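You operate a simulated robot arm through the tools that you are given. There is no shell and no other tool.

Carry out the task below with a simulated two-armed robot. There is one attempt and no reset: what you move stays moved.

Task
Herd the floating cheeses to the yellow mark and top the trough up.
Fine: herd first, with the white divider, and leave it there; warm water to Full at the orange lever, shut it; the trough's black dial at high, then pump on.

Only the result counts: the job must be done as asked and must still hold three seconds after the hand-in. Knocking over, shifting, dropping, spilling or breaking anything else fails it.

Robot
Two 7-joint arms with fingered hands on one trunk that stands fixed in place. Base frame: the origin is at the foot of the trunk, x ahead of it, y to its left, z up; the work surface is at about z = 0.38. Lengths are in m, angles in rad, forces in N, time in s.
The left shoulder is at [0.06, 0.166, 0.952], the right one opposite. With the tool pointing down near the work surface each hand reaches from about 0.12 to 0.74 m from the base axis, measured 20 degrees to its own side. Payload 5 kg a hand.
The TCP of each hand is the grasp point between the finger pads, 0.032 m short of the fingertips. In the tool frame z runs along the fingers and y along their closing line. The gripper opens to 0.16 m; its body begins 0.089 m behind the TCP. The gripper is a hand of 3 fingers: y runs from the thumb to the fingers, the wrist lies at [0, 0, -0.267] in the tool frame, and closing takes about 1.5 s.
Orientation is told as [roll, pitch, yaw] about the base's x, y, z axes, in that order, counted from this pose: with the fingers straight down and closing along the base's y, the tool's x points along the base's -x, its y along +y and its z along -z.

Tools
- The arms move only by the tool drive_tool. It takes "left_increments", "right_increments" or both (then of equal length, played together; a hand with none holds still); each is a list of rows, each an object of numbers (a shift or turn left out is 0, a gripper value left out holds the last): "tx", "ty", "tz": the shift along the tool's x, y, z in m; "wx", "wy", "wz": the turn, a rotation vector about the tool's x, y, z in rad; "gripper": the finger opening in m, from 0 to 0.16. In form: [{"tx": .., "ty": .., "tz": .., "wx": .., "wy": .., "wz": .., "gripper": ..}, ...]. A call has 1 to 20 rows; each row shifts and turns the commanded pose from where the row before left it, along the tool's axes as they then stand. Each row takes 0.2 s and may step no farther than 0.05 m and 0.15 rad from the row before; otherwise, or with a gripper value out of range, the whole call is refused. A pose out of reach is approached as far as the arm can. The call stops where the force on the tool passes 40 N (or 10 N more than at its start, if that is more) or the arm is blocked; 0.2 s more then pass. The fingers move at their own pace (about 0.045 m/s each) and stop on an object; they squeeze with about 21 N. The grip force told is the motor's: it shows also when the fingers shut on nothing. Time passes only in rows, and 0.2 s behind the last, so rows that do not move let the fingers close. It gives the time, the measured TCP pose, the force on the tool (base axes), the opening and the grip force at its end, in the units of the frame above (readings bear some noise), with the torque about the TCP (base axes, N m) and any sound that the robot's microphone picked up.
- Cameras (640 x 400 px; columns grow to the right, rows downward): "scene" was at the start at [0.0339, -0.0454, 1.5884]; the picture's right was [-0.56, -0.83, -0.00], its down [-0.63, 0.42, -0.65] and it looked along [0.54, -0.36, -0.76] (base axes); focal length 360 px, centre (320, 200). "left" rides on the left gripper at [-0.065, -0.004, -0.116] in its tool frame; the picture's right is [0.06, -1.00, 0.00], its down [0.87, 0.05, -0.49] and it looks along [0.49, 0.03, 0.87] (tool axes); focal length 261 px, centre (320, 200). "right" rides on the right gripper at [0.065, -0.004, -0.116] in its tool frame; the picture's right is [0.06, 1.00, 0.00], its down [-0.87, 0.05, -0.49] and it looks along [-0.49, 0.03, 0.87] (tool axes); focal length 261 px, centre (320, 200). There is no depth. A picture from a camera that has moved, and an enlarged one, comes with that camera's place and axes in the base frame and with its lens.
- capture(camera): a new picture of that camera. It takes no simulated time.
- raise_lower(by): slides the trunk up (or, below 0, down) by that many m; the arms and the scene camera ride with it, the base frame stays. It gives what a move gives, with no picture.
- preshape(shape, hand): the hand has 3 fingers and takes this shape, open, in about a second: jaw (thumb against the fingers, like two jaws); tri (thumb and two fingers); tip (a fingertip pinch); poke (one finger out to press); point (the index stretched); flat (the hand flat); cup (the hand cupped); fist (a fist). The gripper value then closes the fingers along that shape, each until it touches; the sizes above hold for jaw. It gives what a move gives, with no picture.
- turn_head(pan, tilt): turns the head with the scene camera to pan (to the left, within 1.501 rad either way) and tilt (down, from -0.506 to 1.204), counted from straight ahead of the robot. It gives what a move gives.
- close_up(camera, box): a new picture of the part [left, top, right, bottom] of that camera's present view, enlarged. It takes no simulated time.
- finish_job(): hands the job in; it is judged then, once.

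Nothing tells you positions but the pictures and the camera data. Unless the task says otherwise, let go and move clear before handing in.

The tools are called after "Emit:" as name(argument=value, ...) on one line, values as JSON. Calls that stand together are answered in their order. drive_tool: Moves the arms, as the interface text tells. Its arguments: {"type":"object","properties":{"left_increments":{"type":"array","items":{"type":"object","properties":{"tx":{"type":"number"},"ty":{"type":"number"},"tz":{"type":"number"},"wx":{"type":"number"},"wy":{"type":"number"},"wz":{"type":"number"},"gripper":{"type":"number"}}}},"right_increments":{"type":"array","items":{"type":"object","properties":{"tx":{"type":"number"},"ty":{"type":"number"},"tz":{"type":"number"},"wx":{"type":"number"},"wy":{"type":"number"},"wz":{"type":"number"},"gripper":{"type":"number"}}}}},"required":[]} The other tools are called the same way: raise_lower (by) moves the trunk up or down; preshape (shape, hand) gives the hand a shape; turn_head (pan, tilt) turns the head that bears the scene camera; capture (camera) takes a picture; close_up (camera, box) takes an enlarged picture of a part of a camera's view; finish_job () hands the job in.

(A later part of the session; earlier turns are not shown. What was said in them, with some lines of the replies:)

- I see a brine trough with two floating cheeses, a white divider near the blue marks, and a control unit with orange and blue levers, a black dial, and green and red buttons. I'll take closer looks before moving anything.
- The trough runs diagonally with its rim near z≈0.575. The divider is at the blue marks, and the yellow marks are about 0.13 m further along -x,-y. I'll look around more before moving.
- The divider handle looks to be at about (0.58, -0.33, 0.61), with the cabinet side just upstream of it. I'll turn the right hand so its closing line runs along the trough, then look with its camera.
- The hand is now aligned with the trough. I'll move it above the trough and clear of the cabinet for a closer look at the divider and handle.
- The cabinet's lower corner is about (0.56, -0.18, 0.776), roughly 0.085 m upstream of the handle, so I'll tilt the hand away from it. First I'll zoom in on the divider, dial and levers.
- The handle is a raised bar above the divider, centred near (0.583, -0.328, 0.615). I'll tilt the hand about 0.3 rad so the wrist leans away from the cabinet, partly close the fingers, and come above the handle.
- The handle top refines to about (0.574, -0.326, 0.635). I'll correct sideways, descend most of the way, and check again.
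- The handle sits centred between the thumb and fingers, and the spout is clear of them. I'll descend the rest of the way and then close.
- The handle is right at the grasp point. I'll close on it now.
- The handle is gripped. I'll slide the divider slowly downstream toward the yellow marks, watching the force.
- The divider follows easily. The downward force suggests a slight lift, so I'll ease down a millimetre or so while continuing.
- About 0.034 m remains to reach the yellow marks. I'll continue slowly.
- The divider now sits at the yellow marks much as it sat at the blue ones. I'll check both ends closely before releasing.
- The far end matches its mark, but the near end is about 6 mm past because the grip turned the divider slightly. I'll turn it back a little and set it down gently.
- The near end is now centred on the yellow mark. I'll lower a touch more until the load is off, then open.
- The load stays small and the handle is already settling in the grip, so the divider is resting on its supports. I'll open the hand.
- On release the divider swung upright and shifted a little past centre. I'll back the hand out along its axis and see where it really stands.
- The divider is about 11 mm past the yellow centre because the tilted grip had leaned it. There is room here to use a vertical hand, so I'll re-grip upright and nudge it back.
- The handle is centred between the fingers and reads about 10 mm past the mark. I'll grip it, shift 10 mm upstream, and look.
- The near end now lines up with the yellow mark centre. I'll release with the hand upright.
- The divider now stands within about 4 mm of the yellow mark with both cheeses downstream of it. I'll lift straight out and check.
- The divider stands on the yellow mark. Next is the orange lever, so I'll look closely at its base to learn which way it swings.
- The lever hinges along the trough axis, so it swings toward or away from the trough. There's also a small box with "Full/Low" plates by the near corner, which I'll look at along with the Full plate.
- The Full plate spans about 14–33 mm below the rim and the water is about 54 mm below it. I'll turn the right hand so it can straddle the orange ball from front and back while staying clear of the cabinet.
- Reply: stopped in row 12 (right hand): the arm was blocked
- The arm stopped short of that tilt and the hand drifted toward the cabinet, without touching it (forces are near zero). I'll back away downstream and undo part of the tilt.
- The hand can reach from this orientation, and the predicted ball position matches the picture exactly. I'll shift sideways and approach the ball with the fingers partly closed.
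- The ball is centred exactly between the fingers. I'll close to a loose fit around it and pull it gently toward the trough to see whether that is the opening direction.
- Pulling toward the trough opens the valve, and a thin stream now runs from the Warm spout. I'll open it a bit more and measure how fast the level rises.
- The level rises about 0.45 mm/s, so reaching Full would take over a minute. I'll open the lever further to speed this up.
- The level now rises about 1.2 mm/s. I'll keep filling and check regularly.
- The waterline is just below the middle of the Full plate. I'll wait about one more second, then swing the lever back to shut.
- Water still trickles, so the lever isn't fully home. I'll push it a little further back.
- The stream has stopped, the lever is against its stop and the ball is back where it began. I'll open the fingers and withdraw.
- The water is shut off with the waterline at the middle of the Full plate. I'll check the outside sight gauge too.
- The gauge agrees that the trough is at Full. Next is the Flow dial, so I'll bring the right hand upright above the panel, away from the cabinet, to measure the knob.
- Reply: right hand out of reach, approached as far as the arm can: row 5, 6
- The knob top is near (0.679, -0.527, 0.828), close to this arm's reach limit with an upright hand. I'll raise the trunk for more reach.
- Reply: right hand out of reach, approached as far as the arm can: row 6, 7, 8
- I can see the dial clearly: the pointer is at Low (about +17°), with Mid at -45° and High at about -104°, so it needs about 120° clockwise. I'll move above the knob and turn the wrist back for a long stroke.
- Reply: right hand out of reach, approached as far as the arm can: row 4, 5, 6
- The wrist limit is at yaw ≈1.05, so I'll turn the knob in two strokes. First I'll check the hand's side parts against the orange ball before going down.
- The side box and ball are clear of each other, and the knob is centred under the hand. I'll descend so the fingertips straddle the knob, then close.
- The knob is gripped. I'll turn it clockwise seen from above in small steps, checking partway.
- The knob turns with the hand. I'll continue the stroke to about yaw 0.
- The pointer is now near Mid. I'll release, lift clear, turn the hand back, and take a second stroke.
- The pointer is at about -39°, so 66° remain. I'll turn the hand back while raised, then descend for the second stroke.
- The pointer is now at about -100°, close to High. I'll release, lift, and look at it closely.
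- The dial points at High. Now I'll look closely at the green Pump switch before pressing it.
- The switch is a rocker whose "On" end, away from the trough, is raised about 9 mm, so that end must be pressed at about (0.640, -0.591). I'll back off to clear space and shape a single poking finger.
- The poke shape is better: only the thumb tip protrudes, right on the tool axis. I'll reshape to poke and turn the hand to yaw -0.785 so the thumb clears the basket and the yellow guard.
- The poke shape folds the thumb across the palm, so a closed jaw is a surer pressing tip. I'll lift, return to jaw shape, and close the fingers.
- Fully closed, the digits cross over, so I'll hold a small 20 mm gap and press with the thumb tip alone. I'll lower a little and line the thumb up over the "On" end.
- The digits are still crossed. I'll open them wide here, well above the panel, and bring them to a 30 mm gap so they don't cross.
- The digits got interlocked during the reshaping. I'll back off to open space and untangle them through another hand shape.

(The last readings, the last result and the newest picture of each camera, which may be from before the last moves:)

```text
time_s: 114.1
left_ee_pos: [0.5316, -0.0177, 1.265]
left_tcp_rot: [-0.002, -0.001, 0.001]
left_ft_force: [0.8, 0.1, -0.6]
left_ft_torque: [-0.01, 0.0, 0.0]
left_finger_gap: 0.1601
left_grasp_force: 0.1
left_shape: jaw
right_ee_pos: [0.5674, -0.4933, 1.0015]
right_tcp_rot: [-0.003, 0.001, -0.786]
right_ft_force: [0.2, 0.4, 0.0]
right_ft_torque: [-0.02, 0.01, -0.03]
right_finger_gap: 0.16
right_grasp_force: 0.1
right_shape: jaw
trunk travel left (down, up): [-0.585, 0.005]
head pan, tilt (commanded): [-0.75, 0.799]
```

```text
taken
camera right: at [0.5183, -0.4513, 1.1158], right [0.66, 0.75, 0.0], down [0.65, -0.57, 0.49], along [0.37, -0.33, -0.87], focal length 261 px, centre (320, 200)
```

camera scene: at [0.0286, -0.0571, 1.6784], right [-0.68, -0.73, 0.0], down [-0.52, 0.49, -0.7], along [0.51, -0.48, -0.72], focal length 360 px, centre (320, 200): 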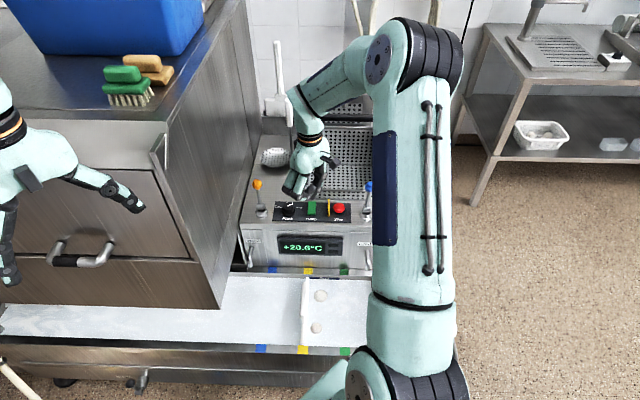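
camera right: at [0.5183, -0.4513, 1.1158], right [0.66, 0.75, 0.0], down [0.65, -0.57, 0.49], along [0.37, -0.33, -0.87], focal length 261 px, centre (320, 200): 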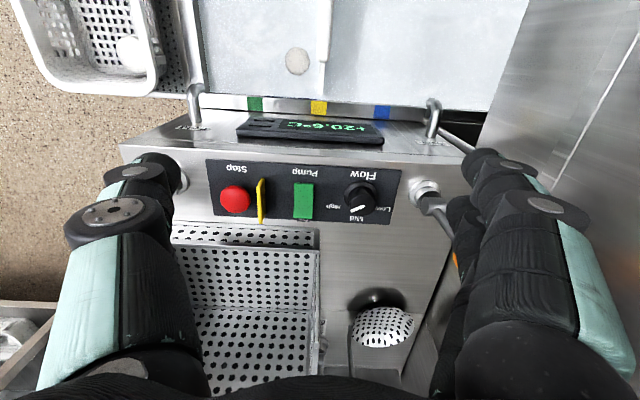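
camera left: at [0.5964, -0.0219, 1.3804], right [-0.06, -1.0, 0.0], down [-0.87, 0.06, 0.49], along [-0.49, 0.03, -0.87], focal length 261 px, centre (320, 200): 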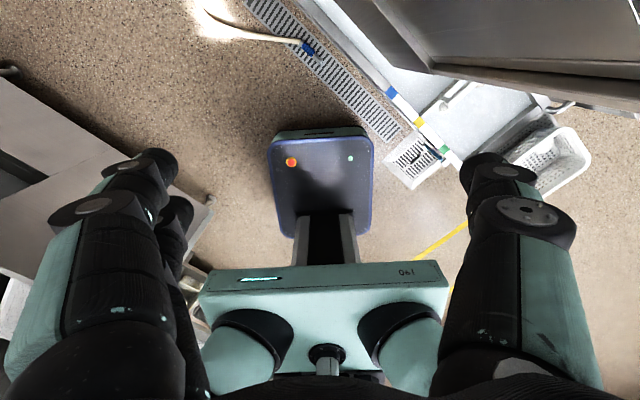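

The hand is untangled. I'll close to a 20 mm gap from open and check the digits before going down.

Emit:
drive_tool(right_increments=[{"gripper": 0.02}, {}, {}, {}, {}, {}, {}, {}, {}, {}])

Emit:
capture(camera="right")

Emit:
close_up(camera="scene", box=[270, 130, 350, 230])

```text
time_s: 116.3
left_ee_pos: [0.531, -0.0176, 1.2654]
left_tcp_rot: [-0.002, 0.0, 0.0]
left_ft_force: [-0.6, 0.2, -0.8]
left_ft_torque: [0.01, -0.05, 0.0]
left_finger_gap: 0.1597
left_grasp_force: 0.0
left_shape: jaw
right_ee_pos: [0.5677, -0.494, 1.0021]
right_tcp_rot: [-0.005, 0.0, -0.785]
right_ft_force: [0.4, 0.5, 0.9]
right_ft_torque: [0.01, -0.04, -0.03]
right_finger_gap: 0.0205
right_grasp_force: 0.1
right_shape: jaw
trunk travel left (down, up): [-0.585, 0.005]
head pan, tilt (commanded): [-0.75, 0.799]
```

```text
taken
camera right: at [0.5181, -0.4511, 1.1158], right [0.66, 0.75, 0.0], down [0.65, -0.57, 0.49], along [0.37, -0.33, -0.87], focal length 261 px, centre (320, 200)
```

right: 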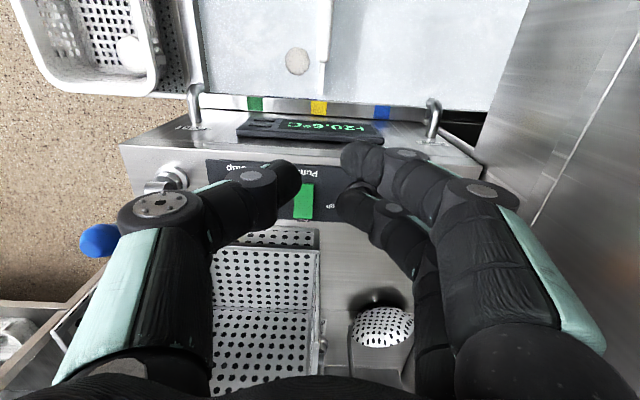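

```text
4.00 times, centred on (310, 180) of scene
camera zoom: at [0.0286, -0.0571, 1.6784], right [-0.68, -0.73, 0.0], down [-0.52, 0.49, -0.7], along [0.51, -0.48, -0.72], focal length 1440 px, centre (360, 280)
```

zoom: 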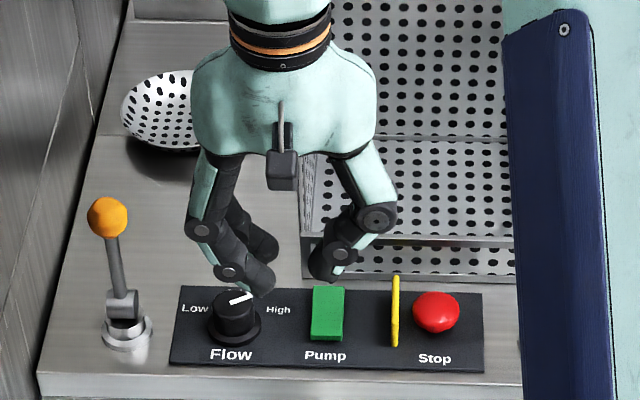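

The digits now hang properly with the thumb separate. I'll lower in front of the panel, then move over so the thumb is above the "On" end of the green rocker.

Emit:
drive_tool(right_increments=[{"tz": 0.025}, {"tz": 0.025}, {"tz": 0.025}, {"tz": 0.025}, {"tx": -0.03, "ty": 0.0005}, {"tx": -0.03, "ty": 0.0005}, {"tx": -0.03, "ty": 0.0005}, {"tx": -0.0293, "ty": 0.0004}])

Emit:
capture(camera="right")

Emit:
close_up(camera="scene", box=[270, 140, 350, 230])

```text
time_s: 118.1
left_ee_pos: [0.5314, -0.0194, 1.2653]
left_tcp_rot: [0.001, 0.002, -0.001]
left_ft_force: [-0.3, 0.2, 0.2]
left_ft_torque: [0.03, 0.01, -0.01]
left_finger_gap: 0.1599
left_grasp_force: 0.0
left_shape: jaw
right_ee_pos: [0.6532, -0.5794, 0.9015]
right_tcp_rot: [-0.004, 0.001, -0.786]
right_ft_force: [-0.1, 0.8, 0.0]
right_ft_torque: [-0.01, 0.0, 0.0]
right_finger_gap: 0.0204
right_grasp_force: 0.0
right_shape: jaw
trunk travel left (down, up): [-0.585, 0.005]
head pan, tilt (commanded): [-0.75, 0.799]
```

```text
taken
camera right: at [0.6044, -0.5362, 1.0162], right [0.66, 0.75, 0.0], down [0.65, -0.57, 0.49], along [0.37, -0.33, -0.87], focal length 261 px, centre (320, 200)
```

right: 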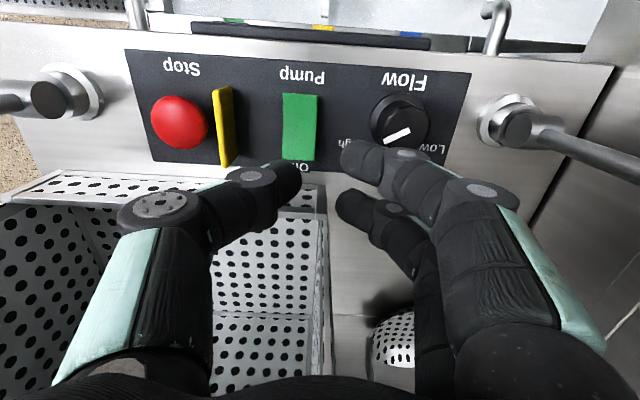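

```text
4.44 times, centred on (310, 185) of scene
camera zoom: at [0.0291, -0.0578, 1.6784], right [-0.68, -0.73, 0.0], down [-0.52, 0.49, -0.7], along [0.51, -0.47, -0.72], focal length 1600 px, centre (364, 267)
```

zoom: 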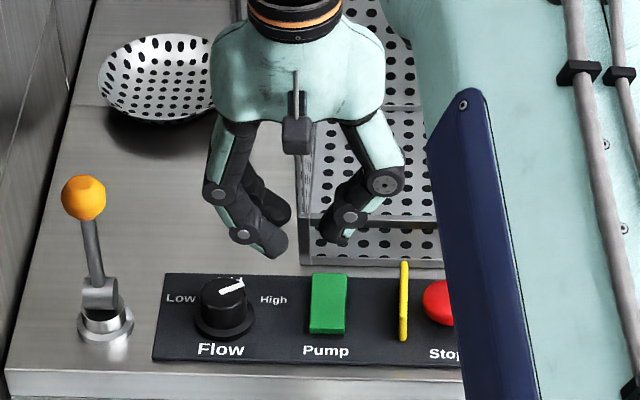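

The thumb tip projects onto the raised "On" end of the rocker. I'll make a small sideways correction and press down gently.

Emit:
drive_tool(right_increments=[{"ty": 0.003}, {"tz": 0.02}, {"tz": 0.015}, {"tz": 0.004}, {"tz": 0.004}])

Emit:
capture(camera="right")

Emit:
close_up(camera="scene", box=[270, 140, 350, 230])

```text
time_s: 119.3
left_ee_pos: [0.5314, -0.018, 1.2654]
left_tcp_rot: [-0.001, 0.001, -0.001]
left_ft_force: [0.3, -0.2, 0.3]
left_ft_torque: [0.0, 0.01, 0.01]
left_finger_gap: 0.1598
left_grasp_force: 0.0
left_shape: jaw
right_ee_pos: [0.6541, -0.5734, 0.8596]
right_tcp_rot: [-0.004, 0.002, -0.786]
right_ft_force: [-0.5, -0.3, 0.0]
right_ft_torque: [0.01, -0.01, -0.03]
right_finger_gap: 0.0204
right_grasp_force: 0.0
right_shape: jaw
trunk travel left (down, up): [-0.585, 0.005]
head pan, tilt (commanded): [-0.75, 0.799]
```

```text
taken
camera right: at [0.6061, -0.5307, 0.9741], right [0.66, 0.75, 0.0], down [0.65, -0.57, 0.49], along [0.37, -0.33, -0.87], focal length 261 px, centre (320, 200)
```

right: 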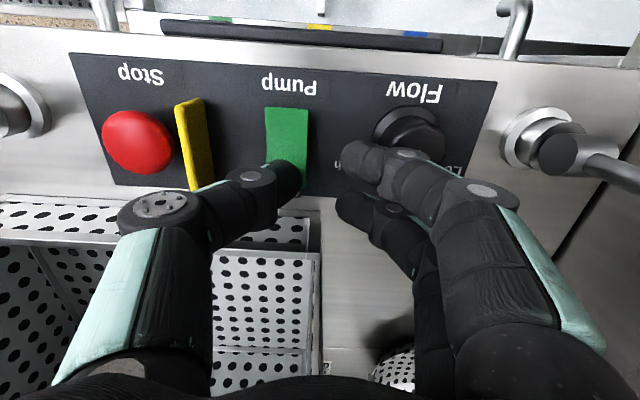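

```text
4.44 times, centred on (310, 185) of scene
camera zoom: at [0.0288, -0.0572, 1.6784], right [-0.68, -0.73, 0.0], down [-0.52, 0.49, -0.7], along [0.51, -0.48, -0.72], focal length 1600 px, centre (364, 267)
```

zoom: 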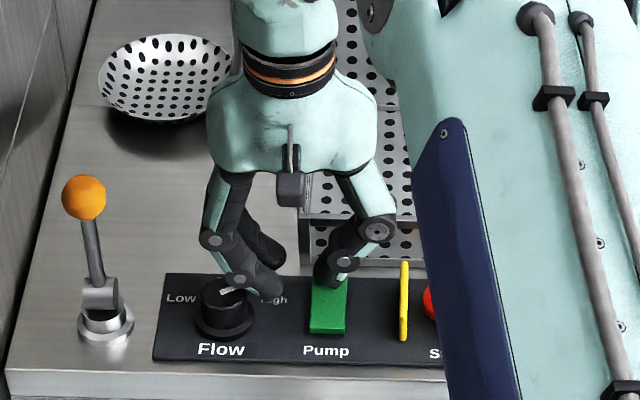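

Emit:
drive_tool(right_increments=[{"tz": 0.003}, {"tz": 0.003}, {"tz": 0.003}])

Emit:
close_up(camera="right", box=[160, 60, 460, 260])

```text
time_s: 120.1
left_ee_pos: [0.5317, -0.0185, 1.2669]
left_tcp_rot: [-0.001, 0.001, -0.001]
left_ft_force: [-0.6, 0.8, -0.2]
left_ft_torque: [-0.01, -0.01, 0.01]
left_finger_gap: 0.1599
left_grasp_force: 0.1
left_shape: jaw
right_ee_pos: [0.6552, -0.5735, 0.8506]
right_tcp_rot: [-0.003, -0.001, -0.787]
right_ft_force: [-0.5, -1.0, 2.9]
right_ft_torque: [0.08, -0.06, 0.0]
right_finger_gap: 0.0199
right_grasp_force: 0.0
right_shape: jaw
trunk travel left (down, up): [-0.585, 0.005]
head pan, tilt (commanded): [-0.75, 0.799]
```

```text
2.00 times, centred on (310, 160) of right
camera zoom: at [0.6065, -0.5302, 0.9648], right [0.66, 0.75, 0.0], down [0.65, -0.57, 0.49], along [0.37, -0.33, -0.87], focal length 521 px, centre (340, 280)
```

zoom: 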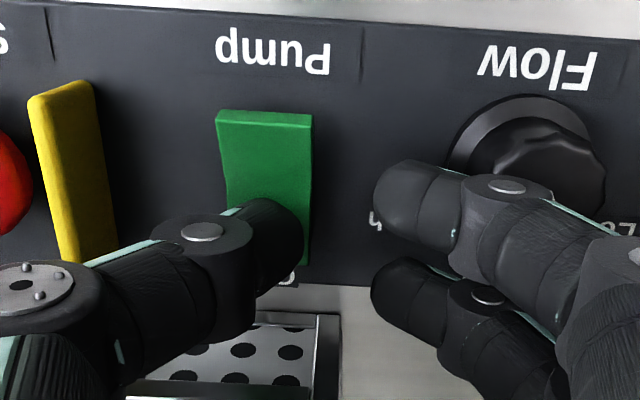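

Contact is made at about 3 N. I'll press further in small steps.

Emit:
drive_tool(right_increments=[{"tz": 0.002}, {"tz": 0.002}])

Emit:
close_up(camera="right", box=[160, 60, 460, 260])

Emit:
close_up(camera="scene", box=[270, 180, 370, 300])

```text
time_s: 120.7
left_ee_pos: [0.5299, -0.0184, 1.2656]
left_tcp_rot: [-0.002, 0.001, -0.001]
left_ft_force: [-0.4, 0.1, 0.3]
left_ft_torque: [-0.03, 0.0, -0.02]
left_finger_gap: 0.1599
left_grasp_force: 0.0
left_shape: jaw
right_ee_pos: [0.6557, -0.5737, 0.8496]
right_tcp_rot: [-0.003, -0.004, -0.788]
right_ft_force: [-5.6, -2.3, 19.4]
right_ft_torque: [-0.22, 0.27, -0.07]
right_finger_gap: 0.0215
right_grasp_force: 0.0
right_shape: jaw
trunk travel left (down, up): [-0.585, 0.005]
head pan, tilt (commanded): [-0.75, 0.799]
```

```text
2.00 times, centred on (310, 160) of right
camera zoom: at [0.6059, -0.5306, 0.9633], right [0.66, 0.75, 0.0], down [0.65, -0.57, 0.5], along [0.37, -0.33, -0.87], focal length 521 px, centre (340, 280)
```

zoom: 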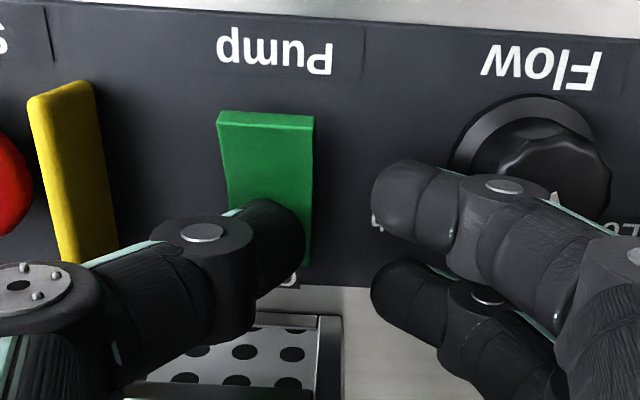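

```text
3.33 times, centred on (320, 240) of scene
camera zoom: at [0.0263, -0.0558, 1.6788], right [-0.68, -0.73, 0.0], down [-0.52, 0.49, -0.7], along [0.51, -0.48, -0.72], focal length 1200 px, centre (320, 67)
```

zoom: 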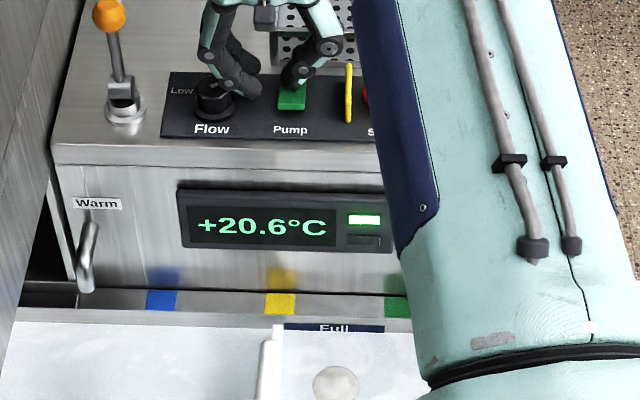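

The panel's green pump light is on. I'll lift straight up and verify the dial, switch and everything else.

Emit:
drive_tool(right_increments=[{"tz": -0.01}, {"tz": -0.02}, {"tz": -0.025}])

Emit:
close_up(camera="right", box=[160, 30, 460, 230])

Emit:
close_up(camera="scene", box=[270, 170, 370, 300])

```text
time_s: 121.5
left_ee_pos: [0.5315, -0.0191, 1.2646]
left_tcp_rot: [-0.001, 0.001, -0.001]
left_ft_force: [1.1, -0.6, -0.1]
left_ft_torque: [-0.01, -0.04, 0.0]
left_finger_gap: 0.1598
left_grasp_force: 0.0
left_shape: jaw
right_ee_pos: [0.6583, -0.5719, 0.9014]
right_tcp_rot: [-0.002, 0.0, -0.784]
right_ft_force: [0.3, -0.2, -0.6]
right_ft_torque: [-0.03, -0.01, 0.02]
right_finger_gap: 0.0203
right_grasp_force: 0.2
right_shape: jaw
trunk travel left (down, up): [-0.585, 0.005]
head pan, tilt (commanded): [-0.75, 0.799]
```

```text
2.00 times, centred on (310, 130) of right
camera zoom: at [0.609, -0.529, 1.017], right [0.66, 0.75, 0.0], down [0.65, -0.57, 0.49], along [0.37, -0.33, -0.87], focal length 521 px, centre (340, 340)
```

zoom: 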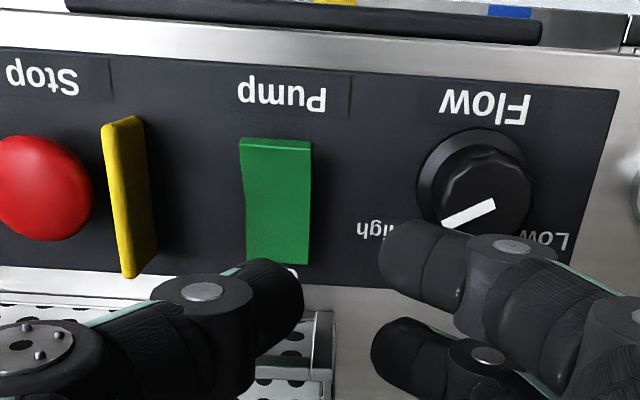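

```text
3.08 times, centred on (320, 235) of scene
camera zoom: at [0.0283, -0.0571, 1.6783], right [-0.68, -0.73, 0.0], down [-0.52, 0.49, -0.7], along [0.51, -0.48, -0.72], focal length 1108 px, centre (320, 92)
```

zoom: 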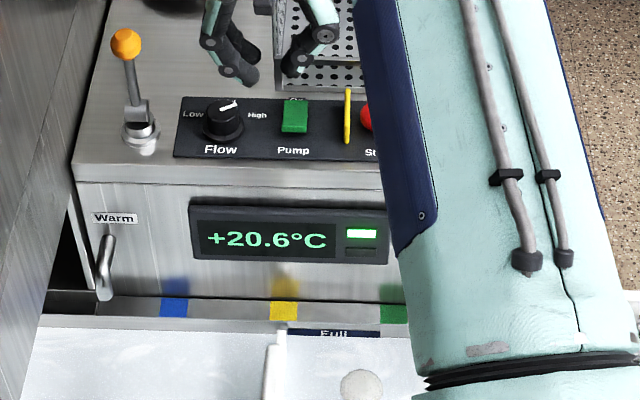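

The rocker has flipped to On with the light lit, and the dial still points at High. I'll move the hand clear and inspect the whole scene.

Emit:
drive_tool(right_increments=[{"tz": -0.02}, {"tx": 0.02, "tz": -0.02}, {"tx": 0.035, "tz": -0.02}, {"tx": 0.035, "tz": -0.02}, {"tx": 0.035, "tz": -0.02}, {"tx": 0.035, "tz": -0.02}, {"tx": 0.035, "tz": -0.02}, {}, {}, {}])

Emit:
capture(camera="right")

Emit:
capture(camera="scene")

Emit:
close_up(camera="scene", box=[230, 170, 390, 360])

```text
time_s: 123.7
left_ee_pos: [0.5307, -0.0182, 1.2661]
left_tcp_rot: [0.001, 0.002, 0.0]
left_ft_force: [0.3, -0.9, -0.6]
left_ft_torque: [-0.01, 0.01, 0.04]
left_finger_gap: 0.16
left_grasp_force: 0.1
left_shape: jaw
right_ee_pos: [0.518, -0.4332, 1.0384]
right_tcp_rot: [-0.003, -0.001, -0.785]
right_ft_force: [0.7, -0.6, 0.3]
right_ft_torque: [0.03, 0.02, -0.01]
right_finger_gap: 0.0202
right_grasp_force: 0.1
right_shape: jaw
trunk travel left (down, up): [-0.585, 0.005]
head pan, tilt (commanded): [-0.75, 0.799]
```

```text
taken
camera right: at [0.4688, -0.3912, 1.1528], right [0.66, 0.75, 0.0], down [0.65, -0.57, 0.49], along [0.37, -0.33, -0.87], focal length 261 px, centre (320, 200)
```

right: 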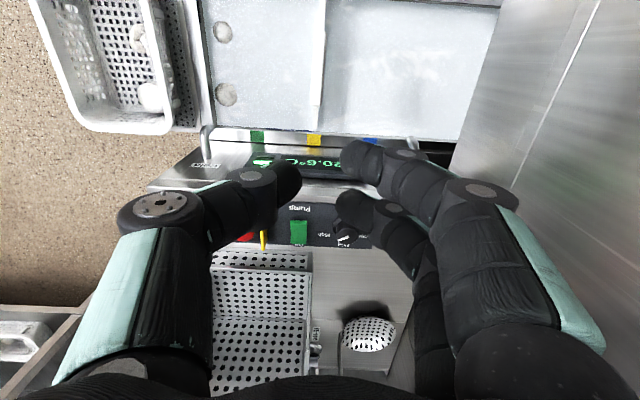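

```text
taken
camera scene: at [0.0289, -0.0575, 1.6784], right [-0.68, -0.73, 0.0], down [-0.52, 0.49, -0.7], along [0.51, -0.47, -0.72], focal length 360 px, centre (320, 200)
```

scene: 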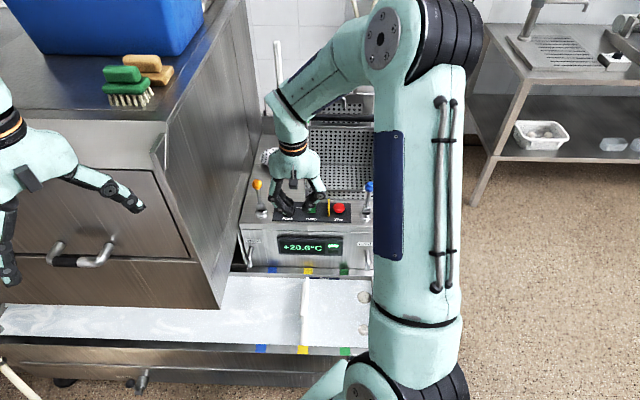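

```text
2.11 times, centred on (310, 265) of scene
camera zoom: at [0.0289, -0.0575, 1.6784], right [-0.68, -0.73, 0.0], down [-0.52, 0.49, -0.7], along [0.51, -0.47, -0.72], focal length 758 px, centre (341, 63)
```

zoom: 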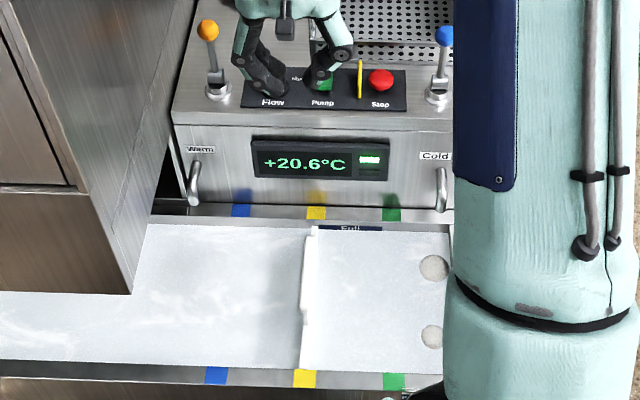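

The pump's flow has carried the cheeses downstream to the end, still on the correct side of the divider. I'll check the level, divider, dial and lever once more.

Emit:
close_up(camera="scene", box=[290, 260, 380, 310])

Emit:
close_up(camera="scene", box=[250, 255, 380, 365])

Emit:
close_up(camera="right", box=[230, 150, 410, 260])

Emit:
close_up(camera="left", box=[380, 80, 500, 200])

```text
7.11 times, centred on (335, 285) of scene
camera zoom: at [0.0289, -0.0575, 1.6784], right [-0.68, -0.73, 0.0], down [-0.52, 0.49, -0.7], along [0.51, -0.47, -0.72], focal length 2560 px, centre (213, -404)
```

zoom: 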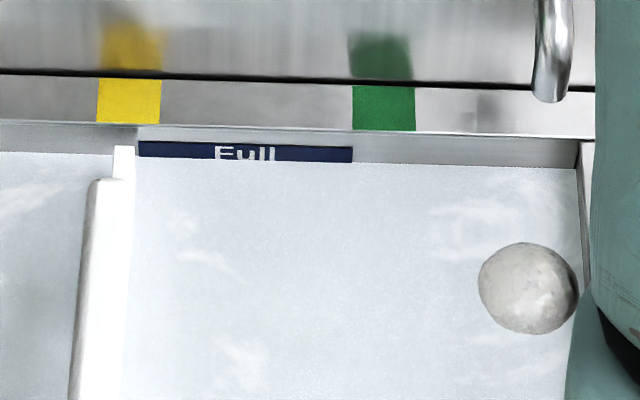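

```text
3.64 times, centred on (315, 310) of scene
camera zoom: at [0.0289, -0.0575, 1.6784], right [-0.68, -0.73, 0.0], down [-0.52, 0.49, -0.7], along [0.51, -0.47, -0.72], focal length 1309 px, centre (338, -200)
```

zoom: 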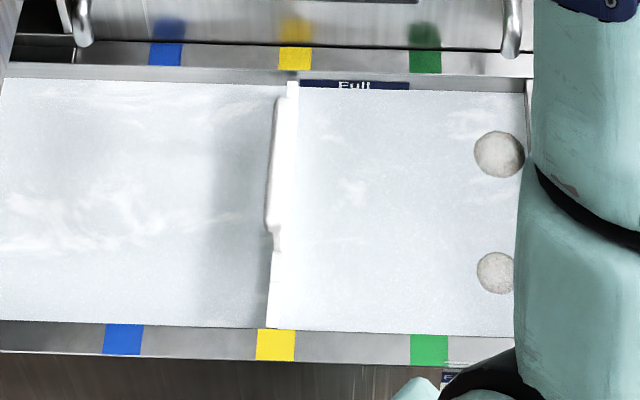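

```text
3.56 times, centred on (320, 205) of right
camera zoom: at [0.4688, -0.3912, 1.1528], right [0.66, 0.75, 0.0], down [0.65, -0.57, 0.49], along [0.37, -0.33, -0.87], focal length 927 px, centre (320, 182)
```

zoom: 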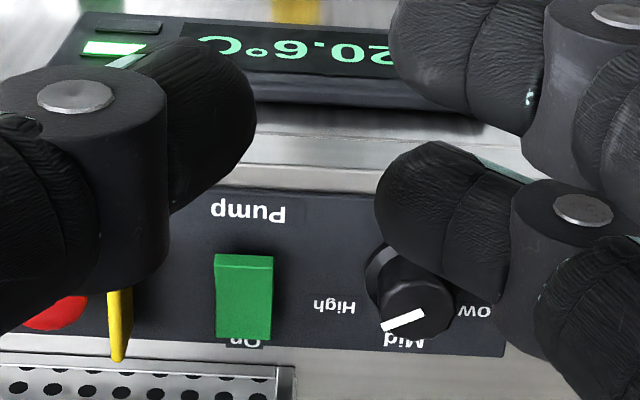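

```text
3.33 times, centred on (440, 140) of left
camera zoom: at [0.5967, -0.0222, 1.3802], right [-0.06, -1.0, 0.0], down [-0.87, 0.06, 0.49], along [-0.49, 0.03, -0.87], focal length 869 px, centre (-80, 400)
```

zoom: 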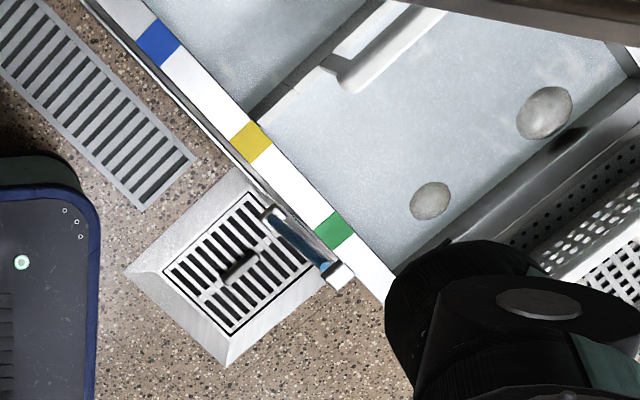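

Everything looks as asked: divider on yellow, level in the Full band, warm valve shut, dial at High, pump light on. I'll let a few seconds pass to confirm it holds before handing in.

Emit:
drive_tool(right_increments=[{"tx": 0.03}, {"tx": 0.03}, {}, {}, {}, {}, {}, {}, {}, {}, {}, {}, {}, {}, {}, {}])

Emit:
close_up(camera="scene", box=[230, 165, 390, 365])

Emit:
close_up(camera="scene", box=[250, 255, 380, 365])

Emit:
close_up(camera="scene", box=[240, 170, 340, 230])

```text
time_s: 127.1
left_ee_pos: [0.531, -0.0179, 1.2646]
left_tcp_rot: [-0.002, -0.001, 0.0]
left_ft_force: [0.6, 1.0, 0.9]
left_ft_torque: [0.0, -0.04, 0.0]
left_finger_gap: 0.16
left_grasp_force: 0.0
left_shape: jaw
right_ee_pos: [0.4767, -0.3913, 1.042]
right_tcp_rot: [-0.002, 0.001, -0.785]
right_ft_force: [-0.3, -0.3, -0.1]
right_ft_torque: [0.0, 0.03, 0.01]
right_finger_gap: 0.0202
right_grasp_force: 0.1
right_shape: jaw
trunk travel left (down, up): [-0.585, 0.005]
head pan, tilt (commanded): [-0.75, 0.799]
```

```text
2.00 times, centred on (310, 265) of scene
camera zoom: at [0.0286, -0.0571, 1.6784], right [-0.68, -0.73, 0.0], down [-0.52, 0.49, -0.7], along [0.51, -0.48, -0.72], focal length 720 px, centre (340, 70)
```

zoom: 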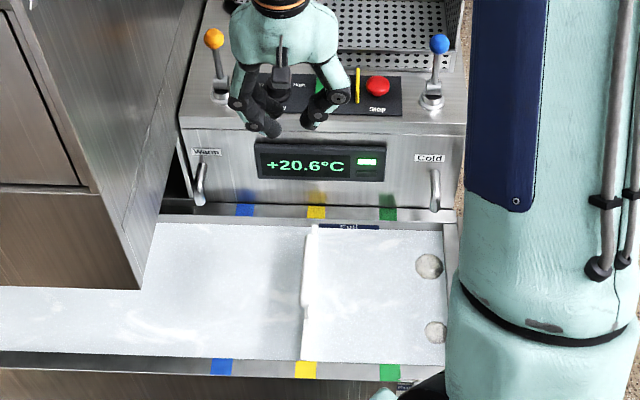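

```text
3.64 times, centred on (315, 310) of scene
camera zoom: at [0.0286, -0.0571, 1.6784], right [-0.68, -0.73, 0.0], down [-0.52, 0.49, -0.7], along [0.51, -0.48, -0.72], focal length 1309 px, centre (338, -200)
```

zoom: 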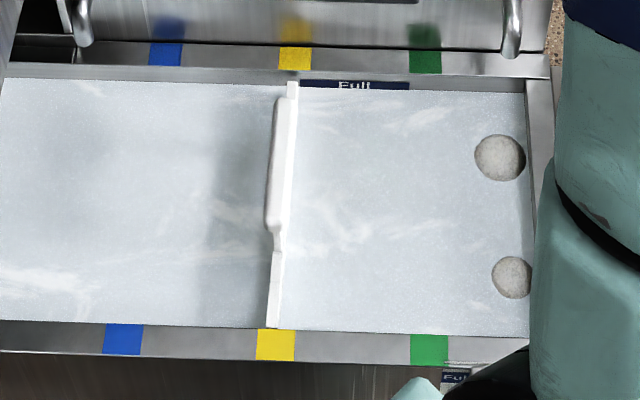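

```text
6.40 times, centred on (290, 200) of scene
camera zoom: at [0.0286, -0.0571, 1.6784], right [-0.68, -0.73, 0.0], down [-0.52, 0.49, -0.7], along [0.51, -0.48, -0.72], focal length 2304 px, centre (512, 200)
```

zoom: 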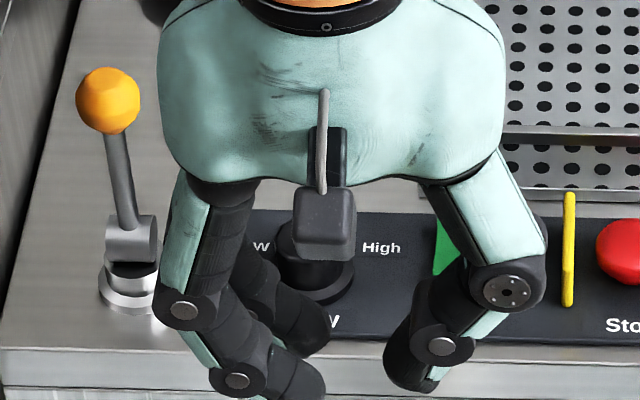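

Everything is holding steady: the divider is on the yellow marks with both cheeses beyond it, and the water is at Full with the warm lever shut. The dial is at High, the pump light is on and the hands are clear, so I'm handing in.

Emit:
finish_job()

```text
The job is handed in.
```

I did each step in the order you gave, and everything was still in place when I handed the job in. I don't have the verdict.

- **Divider and cheeses:** The white divider stands within about 3 mm of the yellow marks, and both cheeses are beyond it. Once the pump started, its flow carried them on to the end wall, so they are no longer next to the mark.
- **Water:** I filled with warm water until the waterline was about halfway up the Full plate, then shut the orange lever. The stream stopped, and the display reads 20.6 °C, up from 12.0 °C.
- **Dial:** The black Flow dial points at High. I turned it in two strokes from Low.
- **Pump:** The green switch is on its On side, and the pump light on the display is lit.

When I first let go, the divider settled about 11 mm past the yellow mark, so I gripped it again and moved it back. I saw nothing else knocked over, shifted or spilled.
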